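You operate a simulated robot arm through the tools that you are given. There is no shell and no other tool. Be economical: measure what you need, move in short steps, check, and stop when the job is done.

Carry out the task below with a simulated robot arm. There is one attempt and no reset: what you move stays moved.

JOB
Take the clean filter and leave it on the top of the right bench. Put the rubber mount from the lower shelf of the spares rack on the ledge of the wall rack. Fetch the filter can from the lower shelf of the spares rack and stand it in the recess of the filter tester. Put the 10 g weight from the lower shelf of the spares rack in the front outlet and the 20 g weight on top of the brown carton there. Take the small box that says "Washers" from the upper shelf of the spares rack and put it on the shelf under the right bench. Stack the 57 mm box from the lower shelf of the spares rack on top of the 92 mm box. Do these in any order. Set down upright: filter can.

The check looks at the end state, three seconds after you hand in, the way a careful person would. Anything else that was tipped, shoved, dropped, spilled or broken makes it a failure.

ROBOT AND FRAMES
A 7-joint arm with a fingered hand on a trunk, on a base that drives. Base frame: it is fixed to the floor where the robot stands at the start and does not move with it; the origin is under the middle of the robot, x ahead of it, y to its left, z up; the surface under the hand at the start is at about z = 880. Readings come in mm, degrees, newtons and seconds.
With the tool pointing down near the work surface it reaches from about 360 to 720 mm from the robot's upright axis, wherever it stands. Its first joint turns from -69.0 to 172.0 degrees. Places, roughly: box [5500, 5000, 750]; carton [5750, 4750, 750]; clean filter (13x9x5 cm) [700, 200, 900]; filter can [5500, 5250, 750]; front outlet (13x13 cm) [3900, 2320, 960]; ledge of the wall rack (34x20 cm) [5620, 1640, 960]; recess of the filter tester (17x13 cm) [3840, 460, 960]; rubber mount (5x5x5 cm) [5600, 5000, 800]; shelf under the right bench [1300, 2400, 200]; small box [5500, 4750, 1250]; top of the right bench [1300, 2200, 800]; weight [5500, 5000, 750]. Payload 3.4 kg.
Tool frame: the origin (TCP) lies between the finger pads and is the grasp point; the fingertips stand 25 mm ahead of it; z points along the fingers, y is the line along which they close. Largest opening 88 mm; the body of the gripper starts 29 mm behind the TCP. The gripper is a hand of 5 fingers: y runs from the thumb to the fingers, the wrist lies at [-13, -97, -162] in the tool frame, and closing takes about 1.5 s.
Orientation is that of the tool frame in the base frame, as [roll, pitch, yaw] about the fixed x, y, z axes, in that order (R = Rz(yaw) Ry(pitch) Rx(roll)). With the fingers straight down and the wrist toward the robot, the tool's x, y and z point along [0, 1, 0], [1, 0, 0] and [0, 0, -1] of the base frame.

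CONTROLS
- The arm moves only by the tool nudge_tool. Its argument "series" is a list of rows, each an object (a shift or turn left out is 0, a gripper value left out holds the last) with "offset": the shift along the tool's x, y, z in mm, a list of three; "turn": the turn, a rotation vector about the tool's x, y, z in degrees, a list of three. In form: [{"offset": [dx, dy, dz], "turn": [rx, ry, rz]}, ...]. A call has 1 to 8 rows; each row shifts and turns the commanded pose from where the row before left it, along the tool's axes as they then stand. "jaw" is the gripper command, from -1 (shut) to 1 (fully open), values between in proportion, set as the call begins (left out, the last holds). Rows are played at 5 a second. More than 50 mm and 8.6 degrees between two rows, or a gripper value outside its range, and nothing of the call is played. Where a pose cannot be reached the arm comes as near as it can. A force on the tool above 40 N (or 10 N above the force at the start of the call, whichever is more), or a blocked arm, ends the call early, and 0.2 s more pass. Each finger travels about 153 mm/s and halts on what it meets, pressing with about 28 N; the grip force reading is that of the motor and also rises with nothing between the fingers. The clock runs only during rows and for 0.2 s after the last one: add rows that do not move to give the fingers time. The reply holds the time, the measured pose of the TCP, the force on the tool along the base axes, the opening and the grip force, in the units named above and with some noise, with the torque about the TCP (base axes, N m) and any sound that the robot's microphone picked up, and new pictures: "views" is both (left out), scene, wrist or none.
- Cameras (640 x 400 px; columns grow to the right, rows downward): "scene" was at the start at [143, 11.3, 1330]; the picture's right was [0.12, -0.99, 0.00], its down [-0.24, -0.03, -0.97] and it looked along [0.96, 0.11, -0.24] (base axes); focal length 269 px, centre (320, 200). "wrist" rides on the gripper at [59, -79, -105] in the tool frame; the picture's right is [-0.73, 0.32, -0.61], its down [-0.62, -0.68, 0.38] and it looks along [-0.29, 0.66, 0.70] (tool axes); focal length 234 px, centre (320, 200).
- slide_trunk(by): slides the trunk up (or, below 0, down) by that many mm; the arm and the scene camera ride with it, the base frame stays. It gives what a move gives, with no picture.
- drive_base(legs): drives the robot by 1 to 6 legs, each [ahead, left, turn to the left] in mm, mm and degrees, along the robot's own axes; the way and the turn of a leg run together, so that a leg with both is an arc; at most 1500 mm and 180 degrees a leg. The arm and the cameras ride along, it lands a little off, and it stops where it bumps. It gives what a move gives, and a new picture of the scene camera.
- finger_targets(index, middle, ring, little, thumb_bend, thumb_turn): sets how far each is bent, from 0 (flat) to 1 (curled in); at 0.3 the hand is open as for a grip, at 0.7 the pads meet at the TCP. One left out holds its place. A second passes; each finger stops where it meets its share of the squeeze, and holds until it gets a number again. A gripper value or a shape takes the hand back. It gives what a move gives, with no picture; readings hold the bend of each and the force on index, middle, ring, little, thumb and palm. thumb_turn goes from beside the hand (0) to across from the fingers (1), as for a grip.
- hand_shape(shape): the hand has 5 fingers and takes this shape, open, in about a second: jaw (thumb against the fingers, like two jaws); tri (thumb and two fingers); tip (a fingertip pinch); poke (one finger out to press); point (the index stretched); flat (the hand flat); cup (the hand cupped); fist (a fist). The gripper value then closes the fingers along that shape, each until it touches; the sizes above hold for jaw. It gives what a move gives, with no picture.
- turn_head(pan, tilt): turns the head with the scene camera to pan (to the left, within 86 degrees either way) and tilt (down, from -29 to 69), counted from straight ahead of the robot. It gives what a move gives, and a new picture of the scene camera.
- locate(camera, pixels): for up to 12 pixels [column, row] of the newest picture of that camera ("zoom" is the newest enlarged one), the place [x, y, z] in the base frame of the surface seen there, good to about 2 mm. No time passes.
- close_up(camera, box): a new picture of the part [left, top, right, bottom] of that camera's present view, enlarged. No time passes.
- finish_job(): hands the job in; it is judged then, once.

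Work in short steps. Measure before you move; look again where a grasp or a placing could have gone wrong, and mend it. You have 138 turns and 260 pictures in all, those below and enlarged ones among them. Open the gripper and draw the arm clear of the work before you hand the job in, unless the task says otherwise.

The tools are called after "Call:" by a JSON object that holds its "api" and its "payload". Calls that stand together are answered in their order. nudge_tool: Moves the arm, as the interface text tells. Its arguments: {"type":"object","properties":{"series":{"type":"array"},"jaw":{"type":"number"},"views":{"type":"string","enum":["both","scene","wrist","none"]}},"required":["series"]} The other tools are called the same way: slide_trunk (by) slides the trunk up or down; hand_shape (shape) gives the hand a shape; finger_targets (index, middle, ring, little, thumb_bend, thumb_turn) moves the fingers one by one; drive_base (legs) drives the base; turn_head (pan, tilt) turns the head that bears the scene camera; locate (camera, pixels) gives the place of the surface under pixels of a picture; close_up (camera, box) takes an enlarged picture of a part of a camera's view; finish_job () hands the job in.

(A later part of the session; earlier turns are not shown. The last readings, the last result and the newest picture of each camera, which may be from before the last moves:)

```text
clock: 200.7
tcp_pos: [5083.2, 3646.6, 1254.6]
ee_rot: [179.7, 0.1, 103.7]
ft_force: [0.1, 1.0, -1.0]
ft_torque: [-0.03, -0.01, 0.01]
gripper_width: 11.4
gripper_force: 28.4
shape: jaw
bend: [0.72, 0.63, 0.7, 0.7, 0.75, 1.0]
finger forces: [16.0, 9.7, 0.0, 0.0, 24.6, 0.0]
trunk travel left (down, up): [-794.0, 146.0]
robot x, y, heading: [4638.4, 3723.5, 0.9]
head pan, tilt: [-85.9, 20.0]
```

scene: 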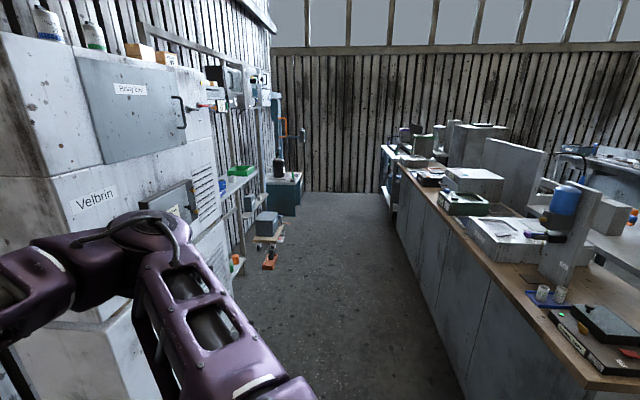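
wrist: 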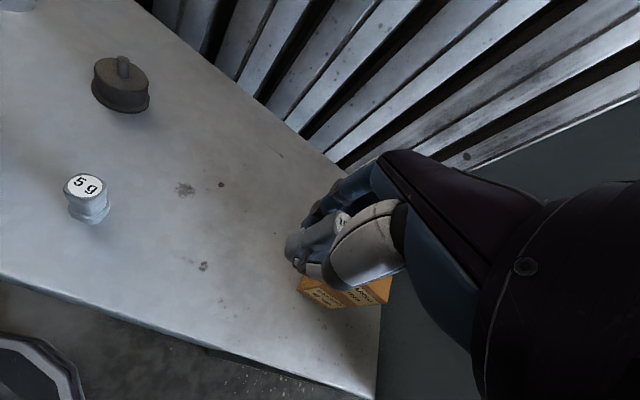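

I can see the south aisle with a bench at right. I locate features and zoom on the bench.

Call:
{"api": "locate", "payload": {"camera": "scene", "pixels": [[500, 220], [530, 225], [475, 180], [585, 375], [430, 175], [400, 165], [240, 180], [240, 250], [440, 330], [540, 300], [560, 210], [465, 205]]}}

Call:
{"api": "close_up", "payload": {"camera": "scene", "box": [370, 110, 640, 330]}}

Call:
{"api": "close_up", "payload": {"camera": "scene", "box": [150, 50, 330, 280]}}

```text
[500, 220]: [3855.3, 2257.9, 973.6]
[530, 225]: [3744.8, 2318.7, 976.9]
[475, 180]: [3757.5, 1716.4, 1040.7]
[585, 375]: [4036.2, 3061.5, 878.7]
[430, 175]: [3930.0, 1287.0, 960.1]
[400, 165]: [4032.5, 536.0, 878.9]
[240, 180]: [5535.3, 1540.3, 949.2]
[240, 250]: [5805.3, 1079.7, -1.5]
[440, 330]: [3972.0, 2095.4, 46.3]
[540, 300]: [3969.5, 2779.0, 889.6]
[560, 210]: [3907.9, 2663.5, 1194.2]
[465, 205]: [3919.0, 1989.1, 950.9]
```

```text
1.82 times, centred on (505, 220) of scene
```

zoom: 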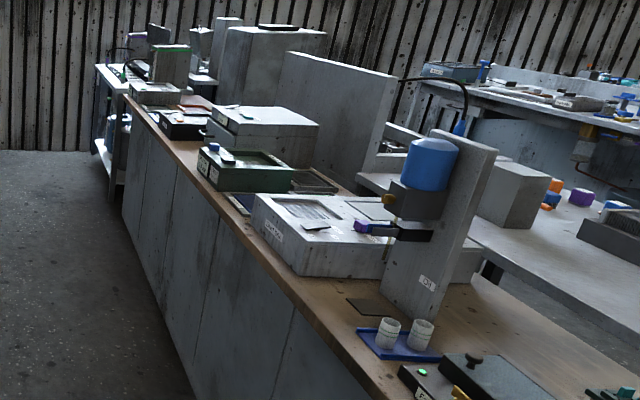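

```text
1.74 times, centred on (240, 165) of scene
```

zoom: 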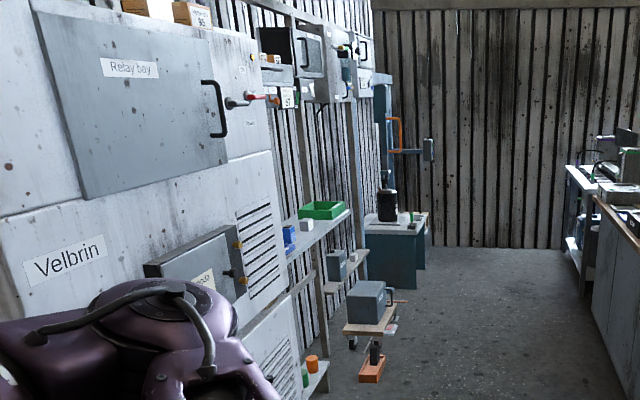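

The outlet is on the white unit near (3855,2290). I turn 180° and slide left alongside the bench to y≈2250.

Call:
{"api": "drive_base", "payload": {"legs": [[0, 0, 179], [0, 1475, 0]]}}

Call:
{"api": "turn_head", "payload": {"pan": 0, "tilt": 35}}

Call:
{"api": "close_up", "payload": {"camera": "scene", "box": [200, 120, 440, 300]}}

```text
clock: 215.2
tcp_pos: [4138.8, 2347.4, 1255.7]
ee_rot: [179.7, 0.1, -79.3]
ft_force: [-0.7, 0.2, 0.1]
ft_torque: [0.02, 0.0, -0.01]
gripper_width: 11.1
gripper_force: 27.9
shape: jaw
bend: [0.72, 0.63, 0.7, 0.7, 0.75, 1.0]
finger forces: [15.9, 9.6, 0.0, 0.1, 23.9, 0.0]
trunk travel left (down, up): [-794.0, 146.0]
robot x, y, heading: [4578.5, 2249.5, 177.8]
head pan, tilt: [-85.9, 20.0]
```

scene: 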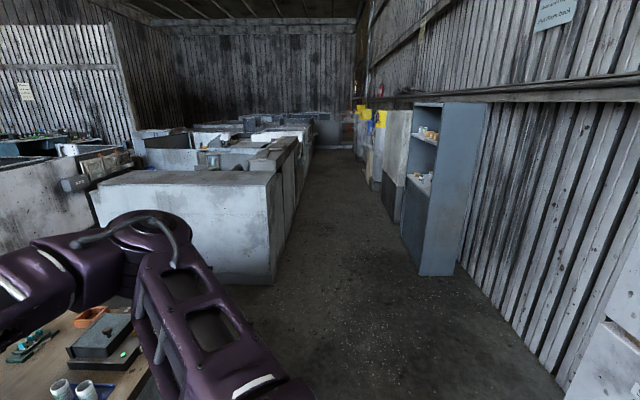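

```text
clock: 216.8
tcp_pos: [4138.6, 2346.9, 1255.4]
ee_rot: [179.6, 0.1, -79.2]
ft_force: [-0.2, 0.6, 0.1]
ft_torque: [-0.01, 0.0, -0.01]
gripper_width: 11.1
gripper_force: 28.2
shape: jaw
bend: [0.72, 0.63, 0.7, 0.7, 0.75, 1.0]
finger forces: [15.8, 9.6, 0.0, 0.1, 23.9, 0.1]
trunk travel left (down, up): [-794.0, 146.0]
robot x, y, heading: [4583.2, 2249.9, 177.8]
head pan, tilt: [0.0, 35.0]
```

scene: 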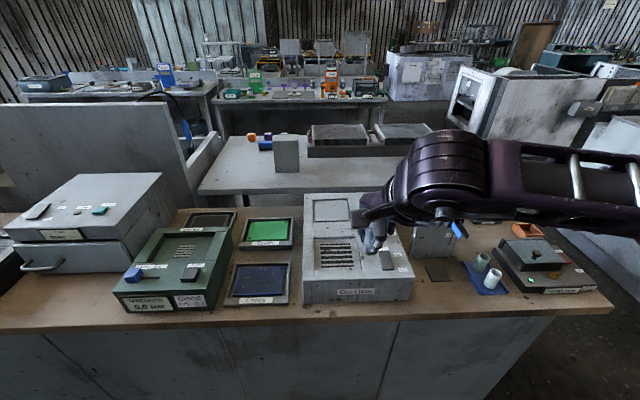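

```text
2.22 times, centred on (320, 210) of scene
```

zoom: 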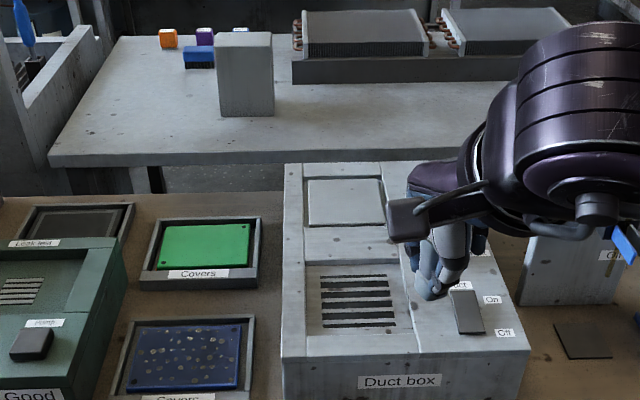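

The Duct box has a front recessed grille at zoom (357,300). I locate its corners and depth.

Call:
{"api": "locate", "payload": {"camera": "zoom", "pixels": [[312, 270], [398, 265], [408, 330], [308, 338], [357, 290], [357, 302], [340, 331], [300, 300], [345, 200], [345, 245], [400, 385]]}}

Call:
{"api": "close_up", "payload": {"camera": "scene", "box": [295, 185, 425, 305]}}

```text
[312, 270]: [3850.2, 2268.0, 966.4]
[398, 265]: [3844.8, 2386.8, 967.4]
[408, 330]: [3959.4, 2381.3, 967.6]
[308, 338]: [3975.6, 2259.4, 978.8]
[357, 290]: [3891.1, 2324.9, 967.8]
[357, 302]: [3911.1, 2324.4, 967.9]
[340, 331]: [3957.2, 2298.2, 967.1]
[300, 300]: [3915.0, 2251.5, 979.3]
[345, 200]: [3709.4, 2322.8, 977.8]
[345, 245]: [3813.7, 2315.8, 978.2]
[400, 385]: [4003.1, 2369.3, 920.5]
```

```text
3.33 times, centred on (360, 245) of scene
```

zoom: 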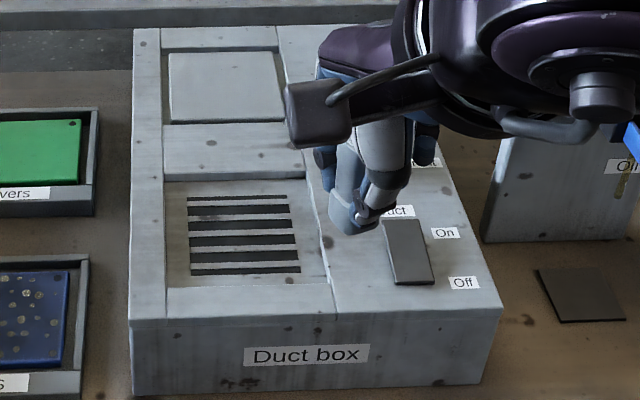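

I check whether the dark slots are real holes.

Call:
{"api": "locate", "payload": {"camera": "zoom", "pixels": [[240, 199], [240, 211], [240, 218], [240, 225], [240, 233], [240, 240], [240, 248], [240, 256], [240, 272], [312, 230], [296, 230], [188, 230]]}}

```text
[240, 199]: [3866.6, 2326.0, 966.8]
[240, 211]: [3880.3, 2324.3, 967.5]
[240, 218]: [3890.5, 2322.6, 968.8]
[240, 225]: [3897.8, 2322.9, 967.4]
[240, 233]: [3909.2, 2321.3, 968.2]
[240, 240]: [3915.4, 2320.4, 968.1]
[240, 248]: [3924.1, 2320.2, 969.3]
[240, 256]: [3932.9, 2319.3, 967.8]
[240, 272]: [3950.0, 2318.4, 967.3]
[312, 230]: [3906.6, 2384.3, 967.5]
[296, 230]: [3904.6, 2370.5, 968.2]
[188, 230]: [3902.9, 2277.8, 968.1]
```

Flat enough. I drive ahead 130, lower the trunk 180.

Call:
{"api": "drive_base", "payload": {"legs": [[130, 0, 0]]}}

Call:
{"api": "slide_trunk", "payload": {"by": -190}}

```text
clock: 218.1
tcp_pos: [4010.8, 2352.3, 1255.8]
ee_rot: [179.7, 0.1, -79.3]
ft_force: [-1.2, -0.5, -0.3]
ft_torque: [0.01, 0.02, -0.01]
gripper_width: 11.0
gripper_force: 27.5
shape: jaw
bend: [0.72, 0.63, 0.7, 0.7, 0.75, 1.0]
finger forces: [15.9, 9.6, 0.0, 0.1, 23.9, 0.0]
trunk travel left (down, up): [-794.0, 146.0]
robot x, y, heading: [4453.6, 2253.7, 177.5]
head pan, tilt: [0.0, 35.0]
```

scene: 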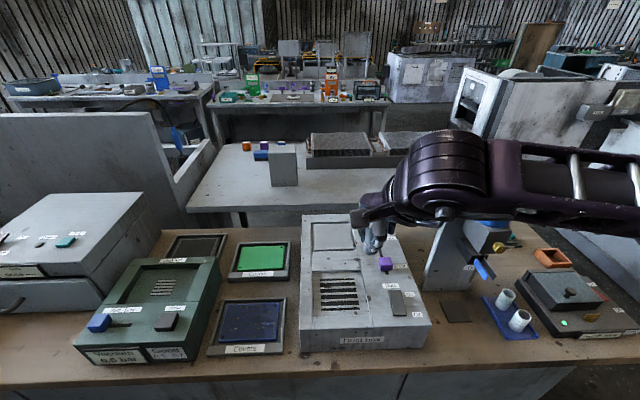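

```text
clock: 220.2
tcp_pos: [4009.8, 2351.4, 1065.9]
ee_rot: [179.7, 0.2, -79.3]
ft_force: [0.6, 0.2, -1.5]
ft_torque: [0.03, -0.01, 0.02]
gripper_width: 10.9
gripper_force: 27.7
shape: jaw
bend: [0.72, 0.63, 0.7, 0.7, 0.75, 1.0]
finger forces: [15.8, 9.5, 0.1, 0.0, 24.0, 0.1]
trunk travel left (down, up): [-604.0, 336.0]
robot x, y, heading: [4451.4, 2259.0, 177.7]
head pan, tilt: [0.0, 35.0]
```

Move over the outlet centre (3906,2322).

Call:
{"api": "nudge_tool", "payload": {"series": [{"offset": [3, 36, 0]}, {"offset": [3, 36, 0]}, {"offset": [3, 36, 0]}, {"offset": [0, 0, 30]}, {}], "views": "both"}}

Call:
{"api": "close_up", "payload": {"camera": "wrist", "box": [140, 130, 420, 350]}}

```text
clock: 221.4
tcp_pos: [3905.0, 2324.6, 1036.4]
ee_rot: [179.8, 0.1, -79.3]
ft_force: [0.0, -0.7, 0.2]
ft_torque: [-0.01, 0.01, 0.01]
gripper_width: 11.3
gripper_force: 28.2
shape: jaw
bend: [0.72, 0.63, 0.7, 0.7, 0.75, 1.0]
finger forces: [16.1, 9.8, 0.1, 0.1, 23.9, 0.0]
trunk travel left (down, up): [-604.0, 336.0]
robot x, y, heading: [4454.2, 2253.5, 177.6]
head pan, tilt: [0.0, 35.0]
```

scene: 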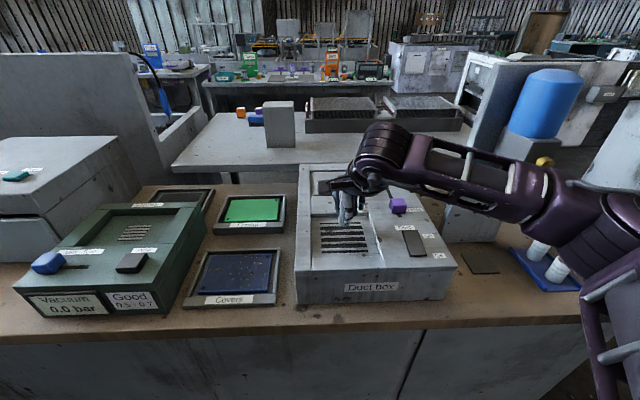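
wrist: 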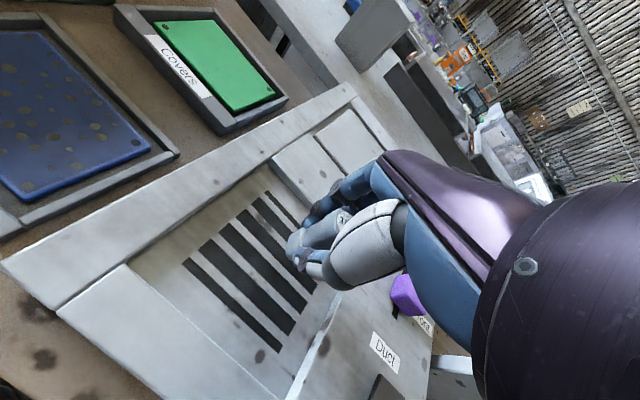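

```text
1.82 times, centred on (280, 240) of wrist
```

zoom: 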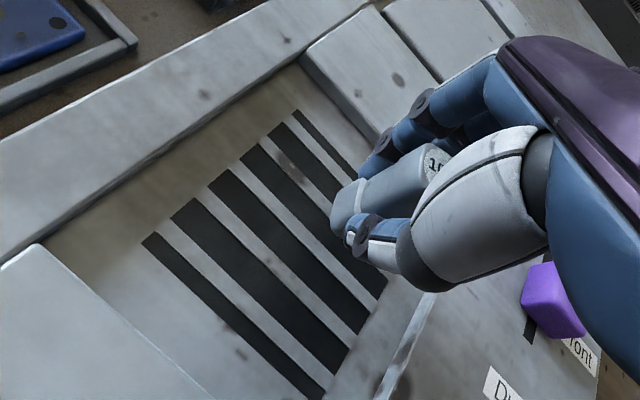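

I lower ~29 mm then micro-steps to contact.

Call:
{"api": "nudge_tool", "payload": {"series": [{"offset": [0, 0, 14]}, {"offset": [0, 0, 12]}, {"offset": [0, 0, 2]}, {"offset": [0, 0, 1]}, {}], "views": "wrist"}}

Call:
{"api": "nudge_tool", "payload": {"series": [{"offset": [0, 0, 1]}, {"offset": [0, 0, 1]}, {}], "views": "none"}}

```text
clock: 222.6
tcp_pos: [3904.8, 2323.5, 1006.9]
ee_rot: [179.8, 0.2, -79.3]
ft_force: [0.1, -0.2, -1.3]
ft_torque: [0.01, 0.01, 0.03]
gripper_width: 11.2
gripper_force: 28.4
shape: jaw
bend: [0.72, 0.63, 0.7, 0.7, 0.75, 1.0]
finger forces: [16.0, 9.9, 0.1, 0.0, 24.1, 0.1]
trunk travel left (down, up): [-604.0, 336.0]
robot x, y, heading: [4454.4, 2253.3, 177.8]
head pan, tilt: [0.0, 35.0]
```

wrist: 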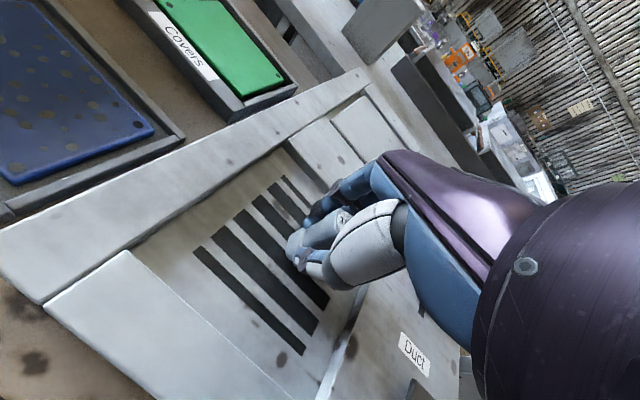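

```text
clock: 223.4
tcp_pos: [3905.0, 2323.3, 1005.4]
ee_rot: [179.6, 0.2, -79.3]
ft_force: [0.2, 0.4, 0.0]
ft_torque: [0.01, 0.02, -0.01]
gripper_width: 11.0
gripper_force: 28.4
shape: jaw
bend: [0.72, 0.63, 0.7, 0.7, 0.75, 1.0]
finger forces: [16.0, 9.9, 0.0, 0.0, 24.1, 0.0]
trunk travel left (down, up): [-604.0, 336.0]
robot x, y, heading: [4451.7, 2252.7, 177.6]
head pan, tilt: [0.0, 35.0]
```

Call:
{"api": "nudge_tool", "payload": {"series": [{"offset": [0, 0, 1]}, {"offset": [0, 0, 1]}, {}], "views": "none"}}

```text
clock: 224.2
tcp_pos: [3905.6, 2323.6, 1003.5]
ee_rot: [179.5, 0.1, -79.3]
ft_force: [-0.3, 0.4, 7.0]
ft_torque: [0.04, 0.07, 0.02]
gripper_width: 11.3
gripper_force: 28.1
shape: jaw
bend: [0.72, 0.63, 0.7, 0.7, 0.75, 1.0]
finger forces: [16.3, 10.7, 0.0, 0.0, 25.0, 0.0]
trunk travel left (down, up): [-604.0, 336.0]
robot x, y, heading: [4447.9, 2253.8, 177.5]
head pan, tilt: [0.0, 35.0]
```

Contact. Relieve, release and rise; then verify.

Call:
{"api": "nudge_tool", "payload": {"series": [{"offset": [0, 0, -0.8]}, {}, {}, {}, {}, {}], "jaw": 0.5, "views": "none"}}

Call:
{"api": "nudge_tool", "payload": {"series": [{"offset": [0, 0, -25]}, {"offset": [0, 0, -40]}, {"offset": [0, -20, -40]}, {"offset": [0, -45, 0]}, {"offset": [0, -40, 0]}, {}], "views": "both"}}

```text
clock: 225.6
tcp_pos: [3904.1, 2323.7, 1004.9]
ee_rot: [179.7, 0.1, -79.3]
ft_force: [0.0, -0.6, 0.0]
ft_torque: [-0.02, 0.01, -0.01]
gripper_width: 65.5
gripper_force: 0.2
shape: jaw
bend: [0.27, 0.36, 0.33, 0.34, 0.54, 0.99]
finger forces: [0.0, 0.0, 0.1, 0.0, 0.0, 0.0]
trunk travel left (down, up): [-604.0, 336.0]
robot x, y, heading: [4451.3, 2252.8, 177.8]
head pan, tilt: [0.0, 35.0]
```

```text
clock: 227.0
tcp_pos: [4008.0, 2342.0, 1106.3]
ee_rot: [179.8, 0.0, -79.3]
ft_force: [0.9, 0.8, -0.6]
ft_torque: [0.02, -0.02, -0.01]
gripper_width: 65.9
gripper_force: 0.0
shape: jaw
bend: [0.27, 0.36, 0.33, 0.34, 0.54, 0.99]
finger forces: [0.0, 0.1, 0.0, 0.1, 0.1, 0.0]
trunk travel left (down, up): [-604.0, 336.0]
robot x, y, heading: [4448.3, 2255.0, 177.6]
head pan, tilt: [0.0, 35.0]
```

scene: 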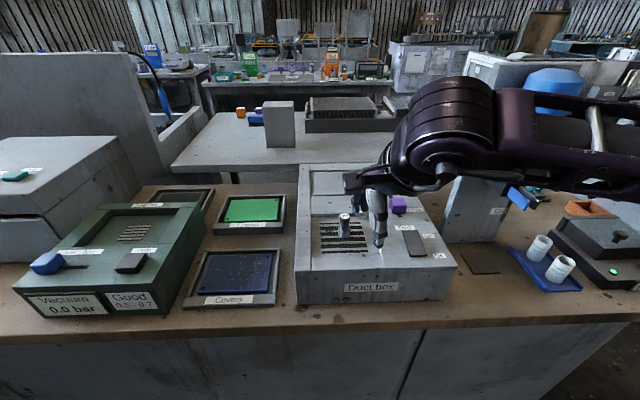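
wrist: 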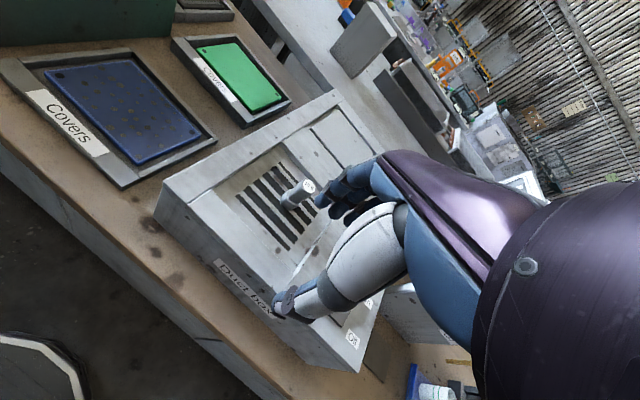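

The 10 g weight stands in the outlet. Back to the rack for the rubber mount.

Call:
{"api": "drive_base", "payload": {"legs": [[-150, 0, 0], [0, -1480, 0], [0, 0, -177.6], [0, 1255, 0]]}}

Call:
{"api": "slide_trunk", "payload": {"by": -175}}

```text
clock: 248.5
tcp_pos: [5085.5, 4935.6, 1107.0]
ee_rot: [179.7, 0.2, 104.3]
ft_force: [0.2, 0.7, 0.0]
ft_torque: [0.0, 0.01, 0.03]
gripper_width: 65.6
gripper_force: 0.0
shape: jaw
bend: [0.27, 0.36, 0.33, 0.34, 0.54, 0.99]
finger forces: [0.0, 0.0, 0.0, 0.0, 0.0, 0.0]
trunk travel left (down, up): [-604.0, 336.0]
robot x, y, heading: [4633.1, 4997.1, 1.3]
head pan, tilt: [0.0, 35.0]
```

scene: 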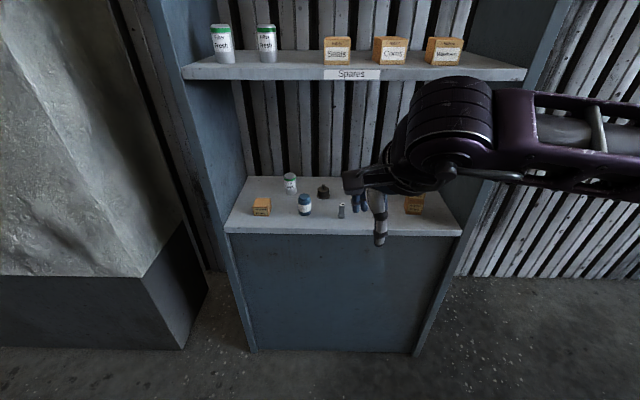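

```text
clock: 250.5
tcp_pos: [5084.6, 4935.4, 933.5]
ee_rot: [179.7, 0.1, 104.3]
ft_force: [0.1, -0.2, -0.4]
ft_torque: [-0.01, -0.01, 0.0]
gripper_width: 65.8
gripper_force: 0.1
shape: jaw
bend: [0.27, 0.36, 0.33, 0.34, 0.54, 0.99]
finger forces: [0.0, 0.0, 0.1, 0.1, 0.0, 0.0]
trunk travel left (down, up): [-429.0, 511.0]
robot x, y, heading: [4639.1, 4996.3, 1.3]
head pan, tilt: [0.0, 35.0]
```

Drive in 370 mm and look at the mount.

Call:
{"api": "drive_base", "payload": {"legs": [[370, 0, 0]]}}

Call:
{"api": "close_up", "payload": {"camera": "scene", "box": [200, 180, 360, 300]}}

Call:
{"api": "close_up", "payload": {"camera": "wrist", "box": [0, 0, 320, 200]}}

```text
clock: 252.8
tcp_pos: [5449.7, 4943.3, 931.5]
ee_rot: [179.7, 0.1, 104.2]
ft_force: [0.0, 0.7, -0.7]
ft_torque: [-0.02, 0.0, 0.0]
gripper_width: 65.8
gripper_force: 0.1
shape: jaw
bend: [0.27, 0.36, 0.33, 0.34, 0.54, 0.99]
finger forces: [0.0, 0.1, 0.1, 0.0, 0.0, 0.0]
trunk travel left (down, up): [-429.0, 511.0]
robot x, y, heading: [5000.4, 5003.0, 0.8]
head pan, tilt: [0.0, 35.0]
```

scene: 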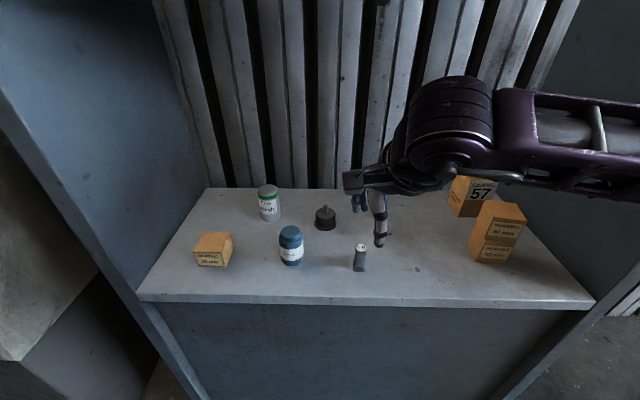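

```text
3.33 times, centred on (280, 240) of scene
```

zoom: 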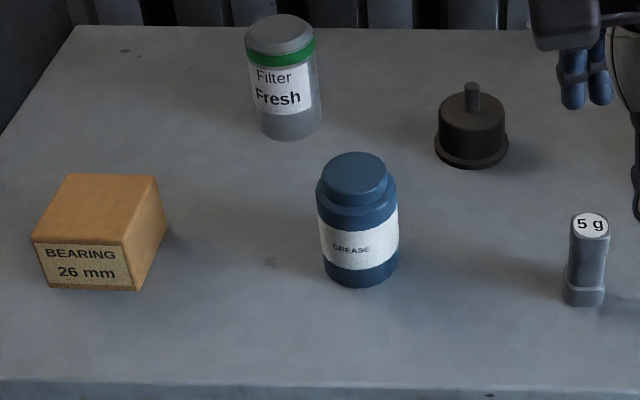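

```text
2.00 times, centred on (160, 100) of wrist
```

zoom: 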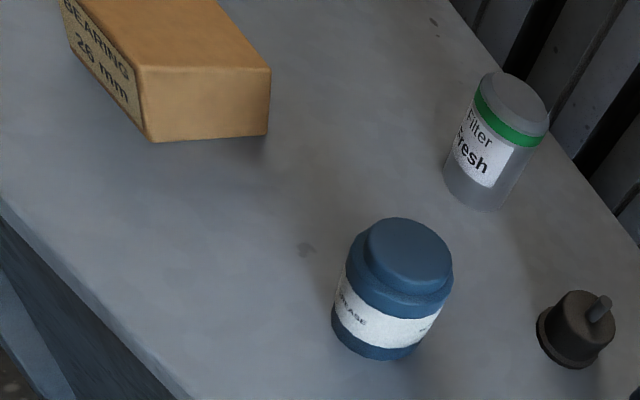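

I locate the mount and can in the scene picture.

Call:
{"api": "locate", "payload": {"camera": "scene", "pixels": [[325, 207], [325, 212], [320, 213], [332, 213], [325, 222], [325, 229], [315, 222], [335, 222], [268, 188], [268, 212], [259, 205], [280, 205]]}}

```text
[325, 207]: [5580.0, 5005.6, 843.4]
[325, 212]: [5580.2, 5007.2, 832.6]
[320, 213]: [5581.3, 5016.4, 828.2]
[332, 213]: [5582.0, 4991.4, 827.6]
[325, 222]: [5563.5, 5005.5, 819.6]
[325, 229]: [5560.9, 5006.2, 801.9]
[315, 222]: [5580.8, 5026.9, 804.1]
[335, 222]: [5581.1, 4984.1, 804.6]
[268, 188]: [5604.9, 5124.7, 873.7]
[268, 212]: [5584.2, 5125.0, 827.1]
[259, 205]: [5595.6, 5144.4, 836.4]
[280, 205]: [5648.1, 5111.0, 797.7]
```

Mount centre (5582,5005): body top z≈828, stud to 845, flange below. I move above it and descend to 880.

Call:
{"api": "nudge_tool", "payload": {"series": [{"offset": [7, 36, 0]}, {"offset": [7, 36, 0]}, {"offset": [7, 36, 0]}, {"offset": [7, 35, 0]}, {"offset": [0, 0, 25]}, {"offset": [0, 0, 25]}, {}], "jaw": 0.7, "views": "wrist"}}

Call:
{"api": "close_up", "payload": {"camera": "wrist", "box": [180, 150, 420, 350]}}

```text
clock: 254.4
tcp_pos: [5581.6, 5006.1, 881.8]
ee_rot: [179.7, 0.2, 104.2]
ft_force: [0.2, 0.1, 0.0]
ft_torque: [0.03, -0.03, 0.03]
gripper_width: 74.6
gripper_force: 0.0
shape: jaw
bend: [0.27, 0.33, 0.31, 0.32, 0.43, 0.99]
finger forces: [0.1, 0.0, 0.0, 0.0, 0.1, 0.1]
trunk travel left (down, up): [-429.0, 511.0]
robot x, y, heading: [5002.7, 5003.4, 1.0]
head pan, tilt: [0.0, 35.0]
```

wrist: 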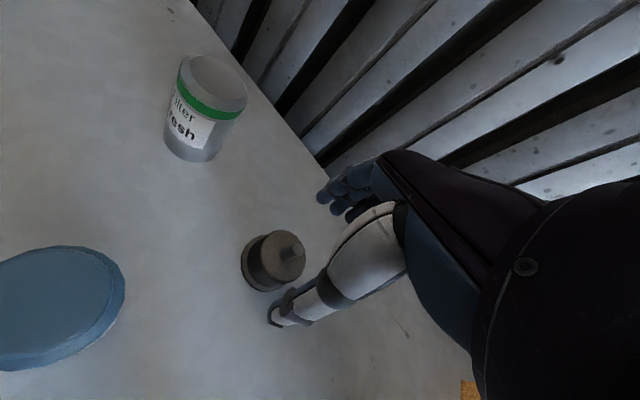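

```text
2.00 times, centred on (300, 250) of wrist
```

zoom: 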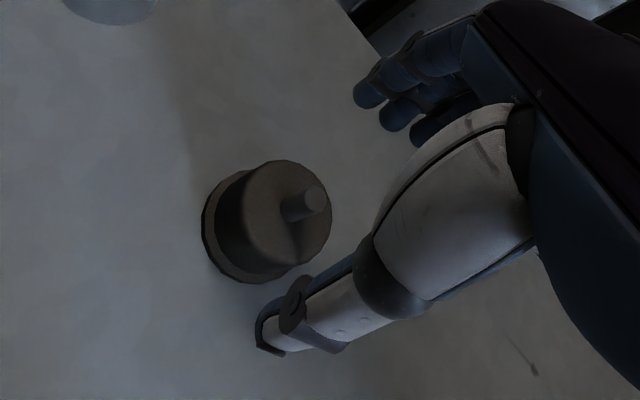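

Aligned. Descend 48 mm, close, lift.

Call:
{"api": "nudge_tool", "payload": {"series": [{"offset": [0, 0, 25]}, {"offset": [0, 0, 23]}, {}], "views": "none"}}

Call:
{"api": "nudge_tool", "payload": {"series": [{}, {}, {}, {}, {}, {}, {}], "jaw": -1, "views": "none"}}

Call:
{"api": "nudge_tool", "payload": {"series": [{"offset": [0, 0, -20]}, {"offset": [0, 0, -40]}, {"offset": [0, -20, -40]}, {"offset": [0, -40, 0]}, {"offset": [0, -40, 0]}, {}], "views": "both"}}

```text
clock: 255.2
tcp_pos: [5581.2, 5005.8, 833.3]
ee_rot: [179.7, 0.1, 104.1]
ft_force: [-0.6, -0.2, -0.1]
ft_torque: [0.04, 0.01, -0.01]
gripper_width: 74.7
gripper_force: 0.1
shape: jaw
bend: [0.27, 0.33, 0.31, 0.32, 0.43, 0.99]
finger forces: [0.0, 0.0, 0.0, 0.0, 0.1, 0.0]
trunk travel left (down, up): [-429.0, 511.0]
robot x, y, heading: [5000.5, 5002.0, 1.3]
head pan, tilt: [0.0, 35.0]
```

```text
clock: 256.8
tcp_pos: [5581.7, 5006.5, 834.9]
ee_rot: [179.8, 0.1, 104.2]
ft_force: [-0.6, 0.1, 0.0]
ft_torque: [0.0, 0.01, 0.04]
gripper_width: 37.8
gripper_force: 27.9
shape: jaw
bend: [0.74, 0.46, 0.5, 0.47, 0.73, 1.0]
finger forces: [14.4, 8.9, 0.0, 0.1, 23.9, 0.0]
trunk travel left (down, up): [-429.0, 511.0]
robot x, y, heading: [4999.4, 5004.0, 1.1]
head pan, tilt: [0.0, 35.0]
```

```text
clock: 258.2
tcp_pos: [5484.7, 4980.5, 932.5]
ee_rot: [179.7, 0.1, 104.2]
ft_force: [0.3, -0.1, -0.9]
ft_torque: [-0.01, 0.02, 0.02]
gripper_width: 37.6
gripper_force: 28.4
shape: jaw
bend: [0.74, 0.46, 0.5, 0.47, 0.73, 1.0]
finger forces: [14.9, 9.1, 0.0, 0.1, 23.8, 0.0]
trunk travel left (down, up): [-429.0, 511.0]
robot x, y, heading: [5003.9, 5004.3, 1.0]
head pan, tilt: [0.0, 35.0]
```

scene: 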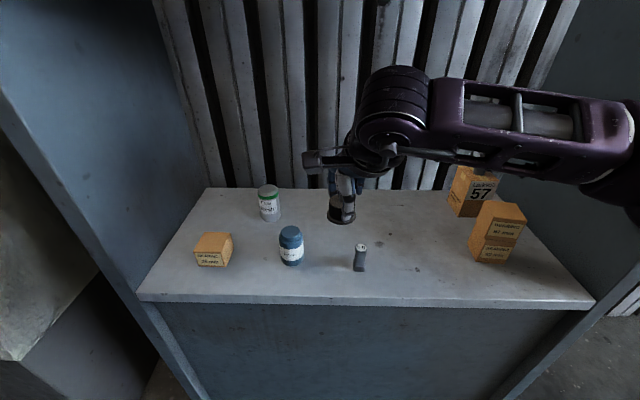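
wrist: 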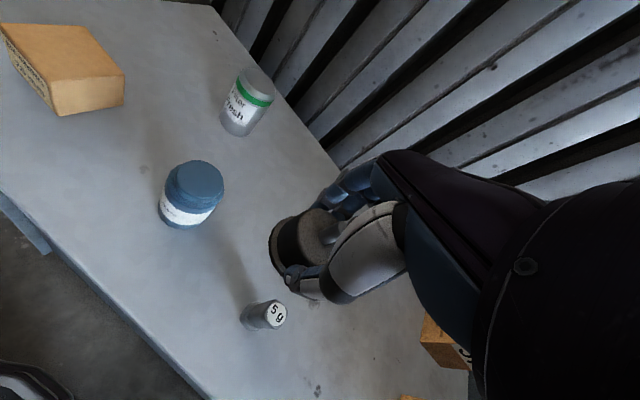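

Mount held. I back out 450 mm, slide right to the aisle, and look toward the wall rack.

Call:
{"api": "drive_base", "payload": {"legs": [[-450, 0, -1], [0, -1300, 0]]}}

Call:
{"api": "slide_trunk", "payload": {"by": 250}}

Call:
{"api": "turn_head", "payload": {"pan": -65, "tilt": 25}}

Call:
{"api": "locate", "payload": {"camera": "scene", "pixels": [[100, 200], [200, 200], [150, 300], [230, 250], [300, 150], [320, 200], [250, 180], [350, 160], [300, 250], [120, 100]]}}

```text
clock: 267.0
tcp_pos: [5047.1, 3676.4, 934.3]
ee_rot: [179.7, 0.1, 103.6]
ft_force: [0.3, -0.7, -0.5]
ft_torque: [0.02, -0.01, 0.03]
gripper_width: 37.5
gripper_force: 28.0
shape: jaw
bend: [0.74, 0.46, 0.5, 0.47, 0.73, 1.0]
finger forces: [14.8, 9.0, 0.0, 0.0, 23.8, 0.0]
trunk travel left (down, up): [-429.0, 511.0]
robot x, y, heading: [4565.5, 3704.5, 0.5]
head pan, tilt: [0.0, 35.0]
```

scene: 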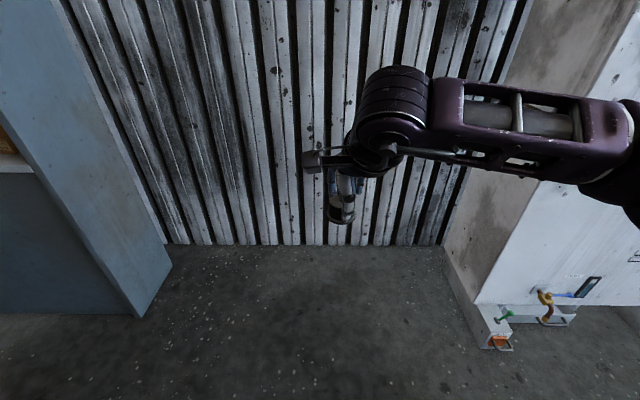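

```text
clock: 269.6
tcp_pos: [5046.0, 3675.6, 1183.7]
ee_rot: [179.7, 0.1, 103.7]
ft_force: [-0.3, -0.4, -0.1]
ft_torque: [0.03, 0.03, -0.01]
gripper_width: 37.6
gripper_force: 28.0
shape: jaw
bend: [0.74, 0.46, 0.5, 0.47, 0.73, 1.0]
finger forces: [14.8, 9.0, 0.0, 0.0, 23.7, 0.0]
trunk travel left (down, up): [-679.0, 261.0]
robot x, y, heading: [4567.9, 3706.7, 0.4]
head pan, tilt: [0.0, 35.0]
```

```text
clock: 270.9
tcp_pos: [5046.3, 3677.4, 1183.7]
ee_rot: [179.6, 0.0, 103.6]
ft_force: [0.0, -0.4, -1.6]
ft_torque: [0.04, 0.02, 0.04]
gripper_width: 37.6
gripper_force: 28.5
shape: jaw
bend: [0.74, 0.46, 0.5, 0.47, 0.73, 1.0]
finger forces: [14.8, 9.0, 0.0, 0.0, 23.9, 0.0]
trunk travel left (down, up): [-679.0, 261.0]
robot x, y, heading: [4564.6, 3709.3, 0.6]
head pan, tilt: [-65.0, 25.0]
```

scene: 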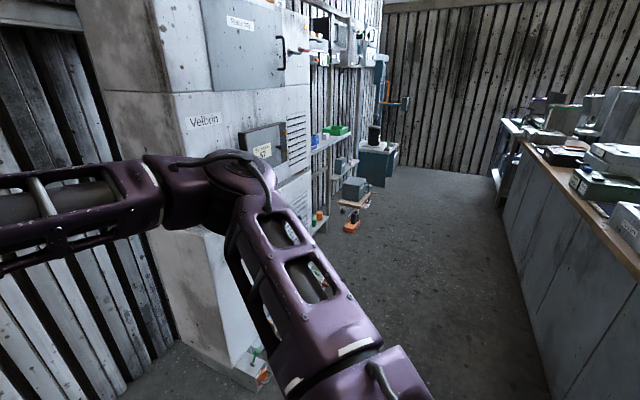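

```text
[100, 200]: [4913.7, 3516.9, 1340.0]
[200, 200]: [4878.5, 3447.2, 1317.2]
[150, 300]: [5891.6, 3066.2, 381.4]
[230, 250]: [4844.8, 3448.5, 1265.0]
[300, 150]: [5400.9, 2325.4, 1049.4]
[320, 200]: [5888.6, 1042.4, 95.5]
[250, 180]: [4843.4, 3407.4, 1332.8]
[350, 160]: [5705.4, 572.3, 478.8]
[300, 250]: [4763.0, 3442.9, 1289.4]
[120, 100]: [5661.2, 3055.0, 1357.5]
```

Velbrin front is at x≈5400; my lane at x≈4565 is clear. I slide right 2000 mm and view the wall rack.

Call:
{"api": "drive_base", "payload": {"legs": [[0, -1500, 0], [0, -500, 0]]}}

Call:
{"api": "turn_head", "payload": {"pan": 0, "tilt": 25}}

Call:
{"api": "close_up", "payload": {"camera": "scene", "box": [200, 100, 440, 300]}}

```text
clock: 280.9
tcp_pos: [5059.8, 1682.1, 1184.2]
ee_rot: [179.7, 0.1, 103.4]
ft_force: [0.4, -1.2, -1.2]
ft_torque: [0.0, 0.0, 0.04]
gripper_width: 37.7
gripper_force: 28.2
shape: jaw
bend: [0.74, 0.46, 0.5, 0.47, 0.73, 1.0]
finger forces: [14.8, 9.0, 0.0, 0.0, 23.8, 0.0]
trunk travel left (down, up): [-679.0, 261.0]
robot x, y, heading: [4581.4, 1711.3, 0.8]
head pan, tilt: [-65.0, 25.0]
```

scene: 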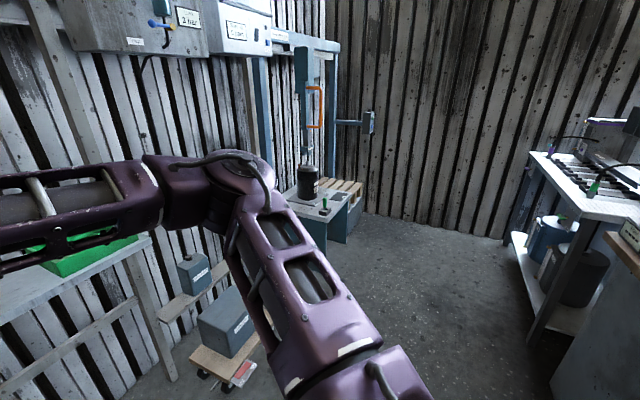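

```text
clock: 282.2
tcp_pos: [5060.9, 1680.4, 1184.2]
ee_rot: [179.7, 0.1, 103.3]
ft_force: [-0.7, -0.3, -0.7]
ft_torque: [0.01, -0.01, 0.01]
gripper_width: 37.5
gripper_force: 28.0
shape: jaw
bend: [0.74, 0.46, 0.5, 0.47, 0.73, 1.0]
finger forces: [14.8, 9.0, 0.0, 0.0, 23.8, 0.1]
trunk travel left (down, up): [-679.0, 261.0]
robot x, y, heading: [4578.9, 1708.6, 0.6]
head pan, tilt: [0.0, 25.0]
```

scene: 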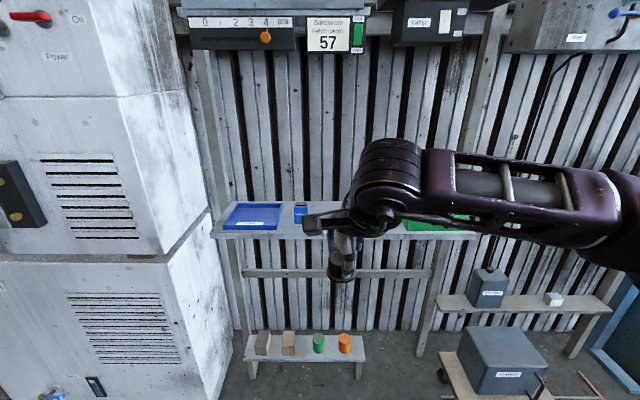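

```text
2.00 times, centred on (320, 200) of scene
```

zoom: 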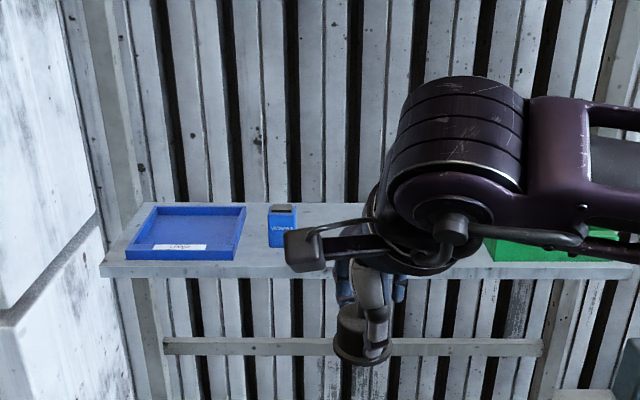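

The ledge holds a blue tray, a small box and a green tray; the hand hides the middle. I check the wrist view and locate the ledge.

Call:
{"api": "close_up", "payload": {"camera": "wrist", "box": [0, 0, 640, 400]}}

Call:
{"api": "locate", "payload": {"camera": "scene", "pixels": [[215, 236], [250, 235], [285, 236], [300, 225], [285, 215], [300, 208], [330, 237], [400, 235], [470, 234], [440, 225], [250, 203]]}}

```text
1.00 times, centred on (320, 200) of wrist (not enlarged: the box is as wide or as high as the picture)
```

zoom: 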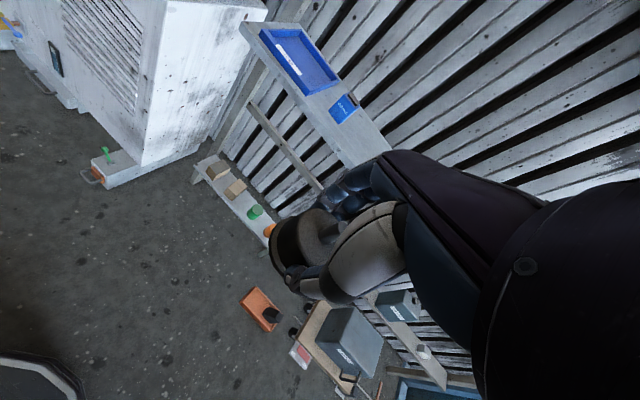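

```text
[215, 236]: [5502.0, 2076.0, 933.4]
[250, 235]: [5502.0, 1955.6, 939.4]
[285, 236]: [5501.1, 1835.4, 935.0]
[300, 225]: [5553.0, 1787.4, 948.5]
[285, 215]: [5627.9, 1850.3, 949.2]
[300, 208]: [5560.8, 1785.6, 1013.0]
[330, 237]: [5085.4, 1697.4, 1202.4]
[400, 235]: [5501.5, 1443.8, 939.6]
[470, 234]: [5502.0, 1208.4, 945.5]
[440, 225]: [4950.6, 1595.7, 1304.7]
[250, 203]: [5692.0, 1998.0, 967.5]
```

Ledge: x from 5502, y 1200–2080, top z 949. I lower the trunk 100 and drive ahead 300 to view it from the wrist camera.

Call:
{"api": "slide_trunk", "payload": {"by": -100}}

Call:
{"api": "drive_base", "payload": {"legs": [[320, 0, 0]]}}

Call:
{"api": "close_up", "payload": {"camera": "wrist", "box": [0, 0, 640, 400]}}

```text
clock: 283.6
tcp_pos: [5059.9, 1681.5, 1082.9]
ee_rot: [179.7, 0.0, 103.4]
ft_force: [0.2, 0.4, -1.6]
ft_torque: [0.02, 0.01, 0.02]
gripper_width: 37.6
gripper_force: 28.1
shape: jaw
bend: [0.74, 0.46, 0.5, 0.47, 0.73, 1.0]
finger forces: [14.8, 9.0, 0.0, 0.1, 23.8, 0.1]
trunk travel left (down, up): [-579.0, 361.0]
robot x, y, heading: [4580.4, 1713.1, 0.2]
head pan, tilt: [0.0, 25.0]
```

```text
clock: 285.7
tcp_pos: [5379.9, 1683.8, 1083.1]
ee_rot: [179.6, 0.0, 103.3]
ft_force: [-0.3, -0.3, -0.2]
ft_torque: [-0.01, -0.01, 0.02]
gripper_width: 37.7
gripper_force: 28.0
shape: jaw
bend: [0.74, 0.46, 0.5, 0.47, 0.73, 1.0]
finger forces: [14.8, 8.9, 0.0, 0.0, 23.8, 0.0]
trunk travel left (down, up): [-579.0, 361.0]
robot x, y, heading: [4898.9, 1714.0, 0.2]
head pan, tilt: [0.0, 25.0]
```

scene: 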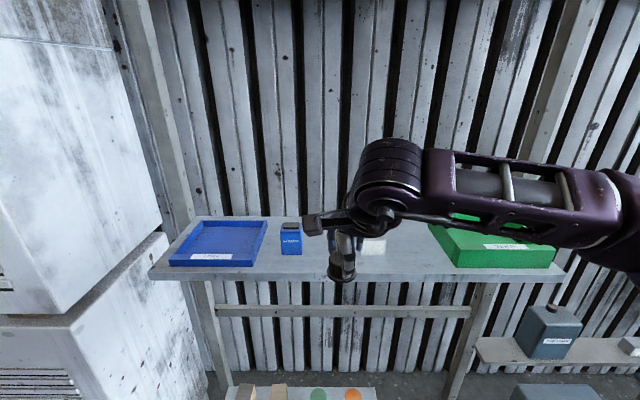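

```text
1.00 times, centred on (320, 200) of wrist (not enlarged: the box is as wide or as high as the picture)
```

zoom: 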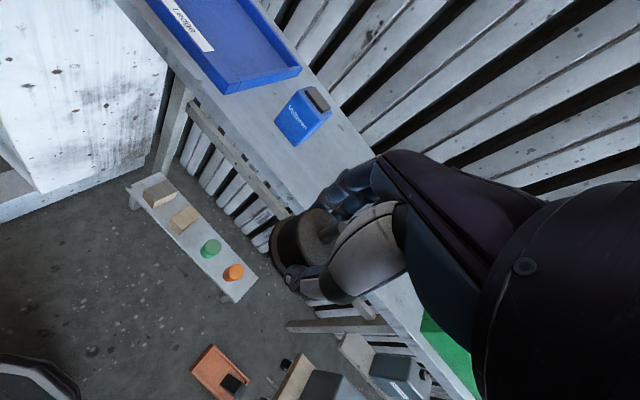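

I check the blue tray's label and the white cube beside the hand.

Call:
{"api": "close_up", "payload": {"camera": "scene", "box": [150, 200, 310, 300]}}

Call:
{"api": "close_up", "payload": {"camera": "scene", "box": [340, 200, 580, 300]}}

Call:
{"api": "locate", "payload": {"camera": "scene", "pixels": [[375, 246], [364, 248], [385, 246], [375, 240], [325, 262], [405, 262], [405, 230], [440, 262], [310, 255], [290, 250], [300, 232], [400, 278]]}}

```text
4.00 times, centred on (230, 250) of scene
```

zoom: 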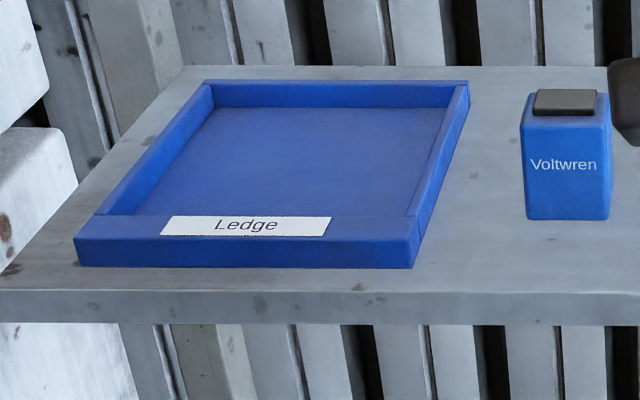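

```text
2.67 times, centred on (460, 250) of scene
```

zoom: 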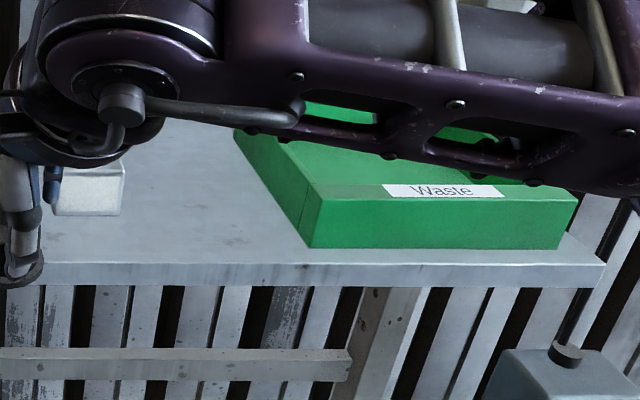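

```text
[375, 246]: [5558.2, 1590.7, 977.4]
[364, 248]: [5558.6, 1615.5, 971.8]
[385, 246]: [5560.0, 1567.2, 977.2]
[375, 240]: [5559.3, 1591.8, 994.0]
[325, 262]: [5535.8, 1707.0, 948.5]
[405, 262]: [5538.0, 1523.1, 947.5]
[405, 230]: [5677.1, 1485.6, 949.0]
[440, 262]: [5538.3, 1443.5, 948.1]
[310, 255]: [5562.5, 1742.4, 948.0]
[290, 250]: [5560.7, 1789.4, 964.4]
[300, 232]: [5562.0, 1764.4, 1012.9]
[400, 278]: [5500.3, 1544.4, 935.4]
```

The blue tray labelled "Ledge" is a separate tray; the given ledge spot [5620,1640] is the bare shelf between. Free gap: y 1617–1763, so I target (5620,1690). Drive ahead 120 and rotate yaw to 90.

Call:
{"api": "drive_base", "payload": {"legs": [[120, 0, 0]]}}

Call:
{"api": "nudge_tool", "payload": {"series": [{"turn": [0, 0, 6.5]}, {"turn": [0, 0, 6.5]}, {"offset": [2, 40, 0]}, {"offset": [2, 40, 0]}, {"offset": [2, 40, 0]}, {}], "views": "both"}}

```text
clock: 286.9
tcp_pos: [5499.6, 1683.9, 1084.2]
ee_rot: [179.6, 0.1, 103.3]
ft_force: [-0.1, 0.5, -0.2]
ft_torque: [-0.05, 0.01, 0.03]
gripper_width: 38.1
gripper_force: 28.1
shape: jaw
bend: [0.74, 0.46, 0.5, 0.47, 0.73, 1.0]
finger forces: [14.8, 9.0, 0.0, 0.0, 23.7, 0.1]
trunk travel left (down, up): [-579.0, 361.0]
robot x, y, heading: [5018.8, 1713.2, 0.2]
head pan, tilt: [0.0, 25.0]
```

scene: 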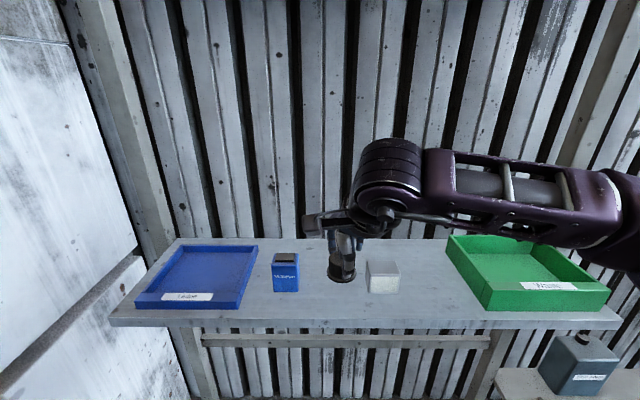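

```text
clock: 288.4
tcp_pos: [5620.0, 1689.2, 1084.5]
ee_rot: [179.7, 0.1, 90.2]
ft_force: [0.7, 0.3, -0.9]
ft_torque: [0.0, -0.01, -0.03]
gripper_width: 38.0
gripper_force: 28.1
shape: jaw
bend: [0.74, 0.46, 0.5, 0.47, 0.73, 1.0]
finger forces: [14.9, 9.0, 0.0, 0.1, 23.9, 0.0]
trunk travel left (down, up): [-579.0, 361.0]
robot x, y, heading: [5016.1, 1714.6, 0.2]
head pan, tilt: [0.0, 25.0]
```

scene: 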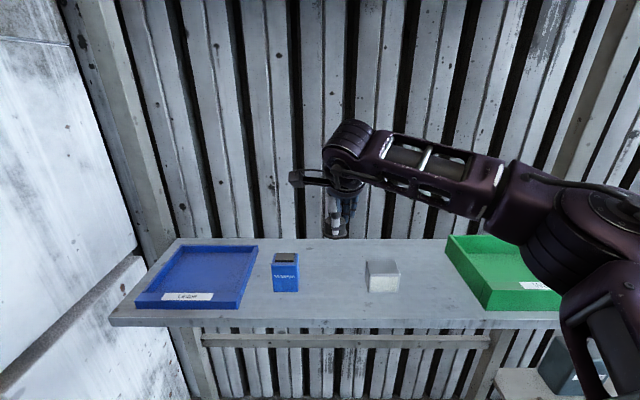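
wrist: 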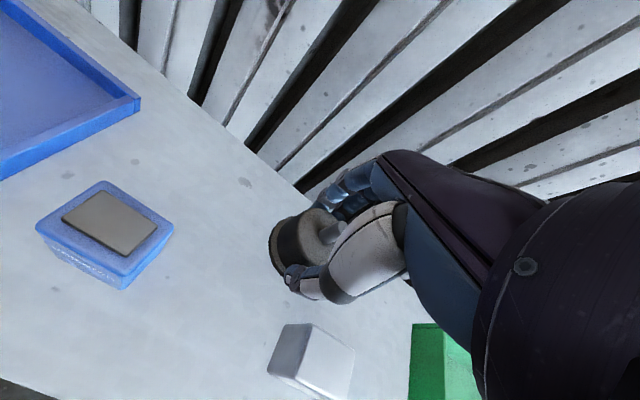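

The spot is free. I lower 92 mm in steps, then creep.

Call:
{"api": "nudge_tool", "payload": {"series": [{"offset": [0, 0, 30]}, {"offset": [0, 0, 30]}, {"offset": [0, 0, 25]}, {"offset": [0, 0, 8]}, {"offset": [0, 0, 2]}, {}], "views": "both"}}

Call:
{"api": "nudge_tool", "payload": {"series": [{"offset": [0, 0, 1.5]}, {"offset": [0, 0, 1.5]}, {}], "views": "none"}}

```text
clock: 289.8
tcp_pos: [5620.1, 1690.9, 989.6]
ee_rot: [179.6, 0.2, 90.2]
ft_force: [0.5, -0.5, -1.7]
ft_torque: [0.0, 0.04, -0.04]
gripper_width: 37.6
gripper_force: 27.7
shape: jaw
bend: [0.74, 0.46, 0.5, 0.47, 0.73, 1.0]
finger forces: [14.8, 9.1, 0.1, 0.0, 23.9, 0.1]
trunk travel left (down, up): [-579.0, 361.0]
robot x, y, heading: [5018.5, 1720.4, 0.2]
head pan, tilt: [0.0, 25.0]
```

scene: 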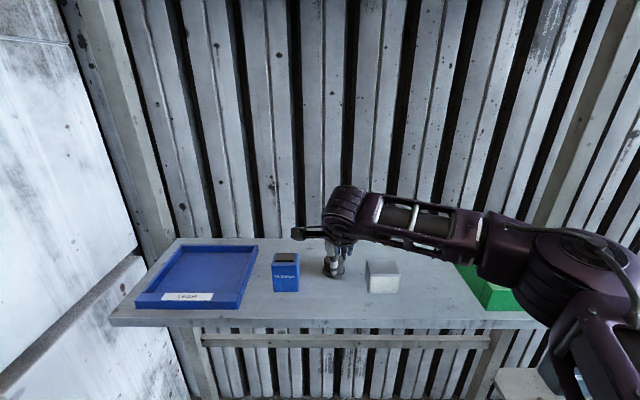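
wrist: 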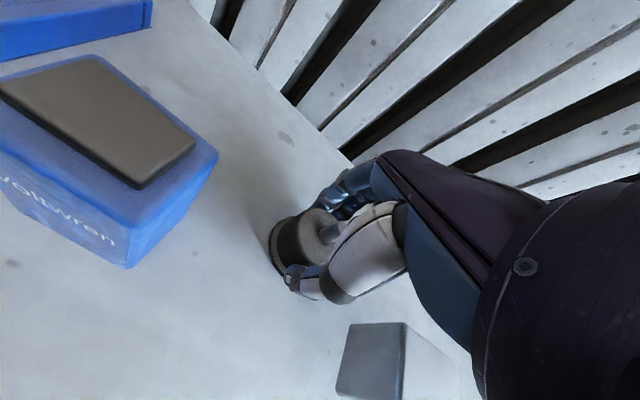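

```text
clock: 290.6
tcp_pos: [5620.9, 1690.2, 987.9]
ee_rot: [179.7, 0.1, 90.2]
ft_force: [0.0, -0.6, -0.3]
ft_torque: [0.04, 0.03, -0.01]
gripper_width: 37.4
gripper_force: 28.1
shape: jaw
bend: [0.74, 0.46, 0.5, 0.47, 0.73, 1.0]
finger forces: [14.8, 9.1, 0.0, 0.0, 23.8, 0.0]
trunk travel left (down, up): [-579.0, 361.0]
robot x, y, heading: [5020.7, 1716.7, 0.1]
head pan, tilt: [0.0, 25.0]
```

Call:
{"api": "nudge_tool", "payload": {"series": [{"offset": [0, 0, 1.5]}, {"offset": [0, 0, 1.5]}, {}], "views": "none"}}

Call:
{"api": "nudge_tool", "payload": {"series": [{"offset": [0, 0, 1]}, {}], "views": "none"}}

```text
clock: 291.4
tcp_pos: [5620.0, 1690.3, 985.6]
ee_rot: [179.7, 0.0, 90.3]
ft_force: [1.0, -0.1, 3.4]
ft_torque: [-0.03, -0.04, 0.02]
gripper_width: 37.6
gripper_force: 27.5
shape: jaw
bend: [0.74, 0.46, 0.5, 0.47, 0.73, 1.0]
finger forces: [15.4, 9.6, 0.0, 0.0, 24.2, 0.0]
trunk travel left (down, up): [-579.0, 361.0]
robot x, y, heading: [5018.8, 1713.3, 0.4]
head pan, tilt: [0.0, 25.0]
```

```text
clock: 291.9
tcp_pos: [5620.3, 1690.5, 984.7]
ee_rot: [179.5, -0.1, 90.3]
ft_force: [1.4, 0.3, 8.1]
ft_torque: [-0.02, -0.12, -0.02]
gripper_width: 37.8
gripper_force: 28.0
shape: jaw
bend: [0.74, 0.46, 0.5, 0.47, 0.74, 1.0]
finger forces: [16.6, 10.7, 0.1, 0.0, 24.8, 0.0]
trunk travel left (down, up): [-579.0, 361.0]
robot x, y, heading: [5018.9, 1716.2, 0.6]
head pan, tilt: [0.0, 25.0]
```

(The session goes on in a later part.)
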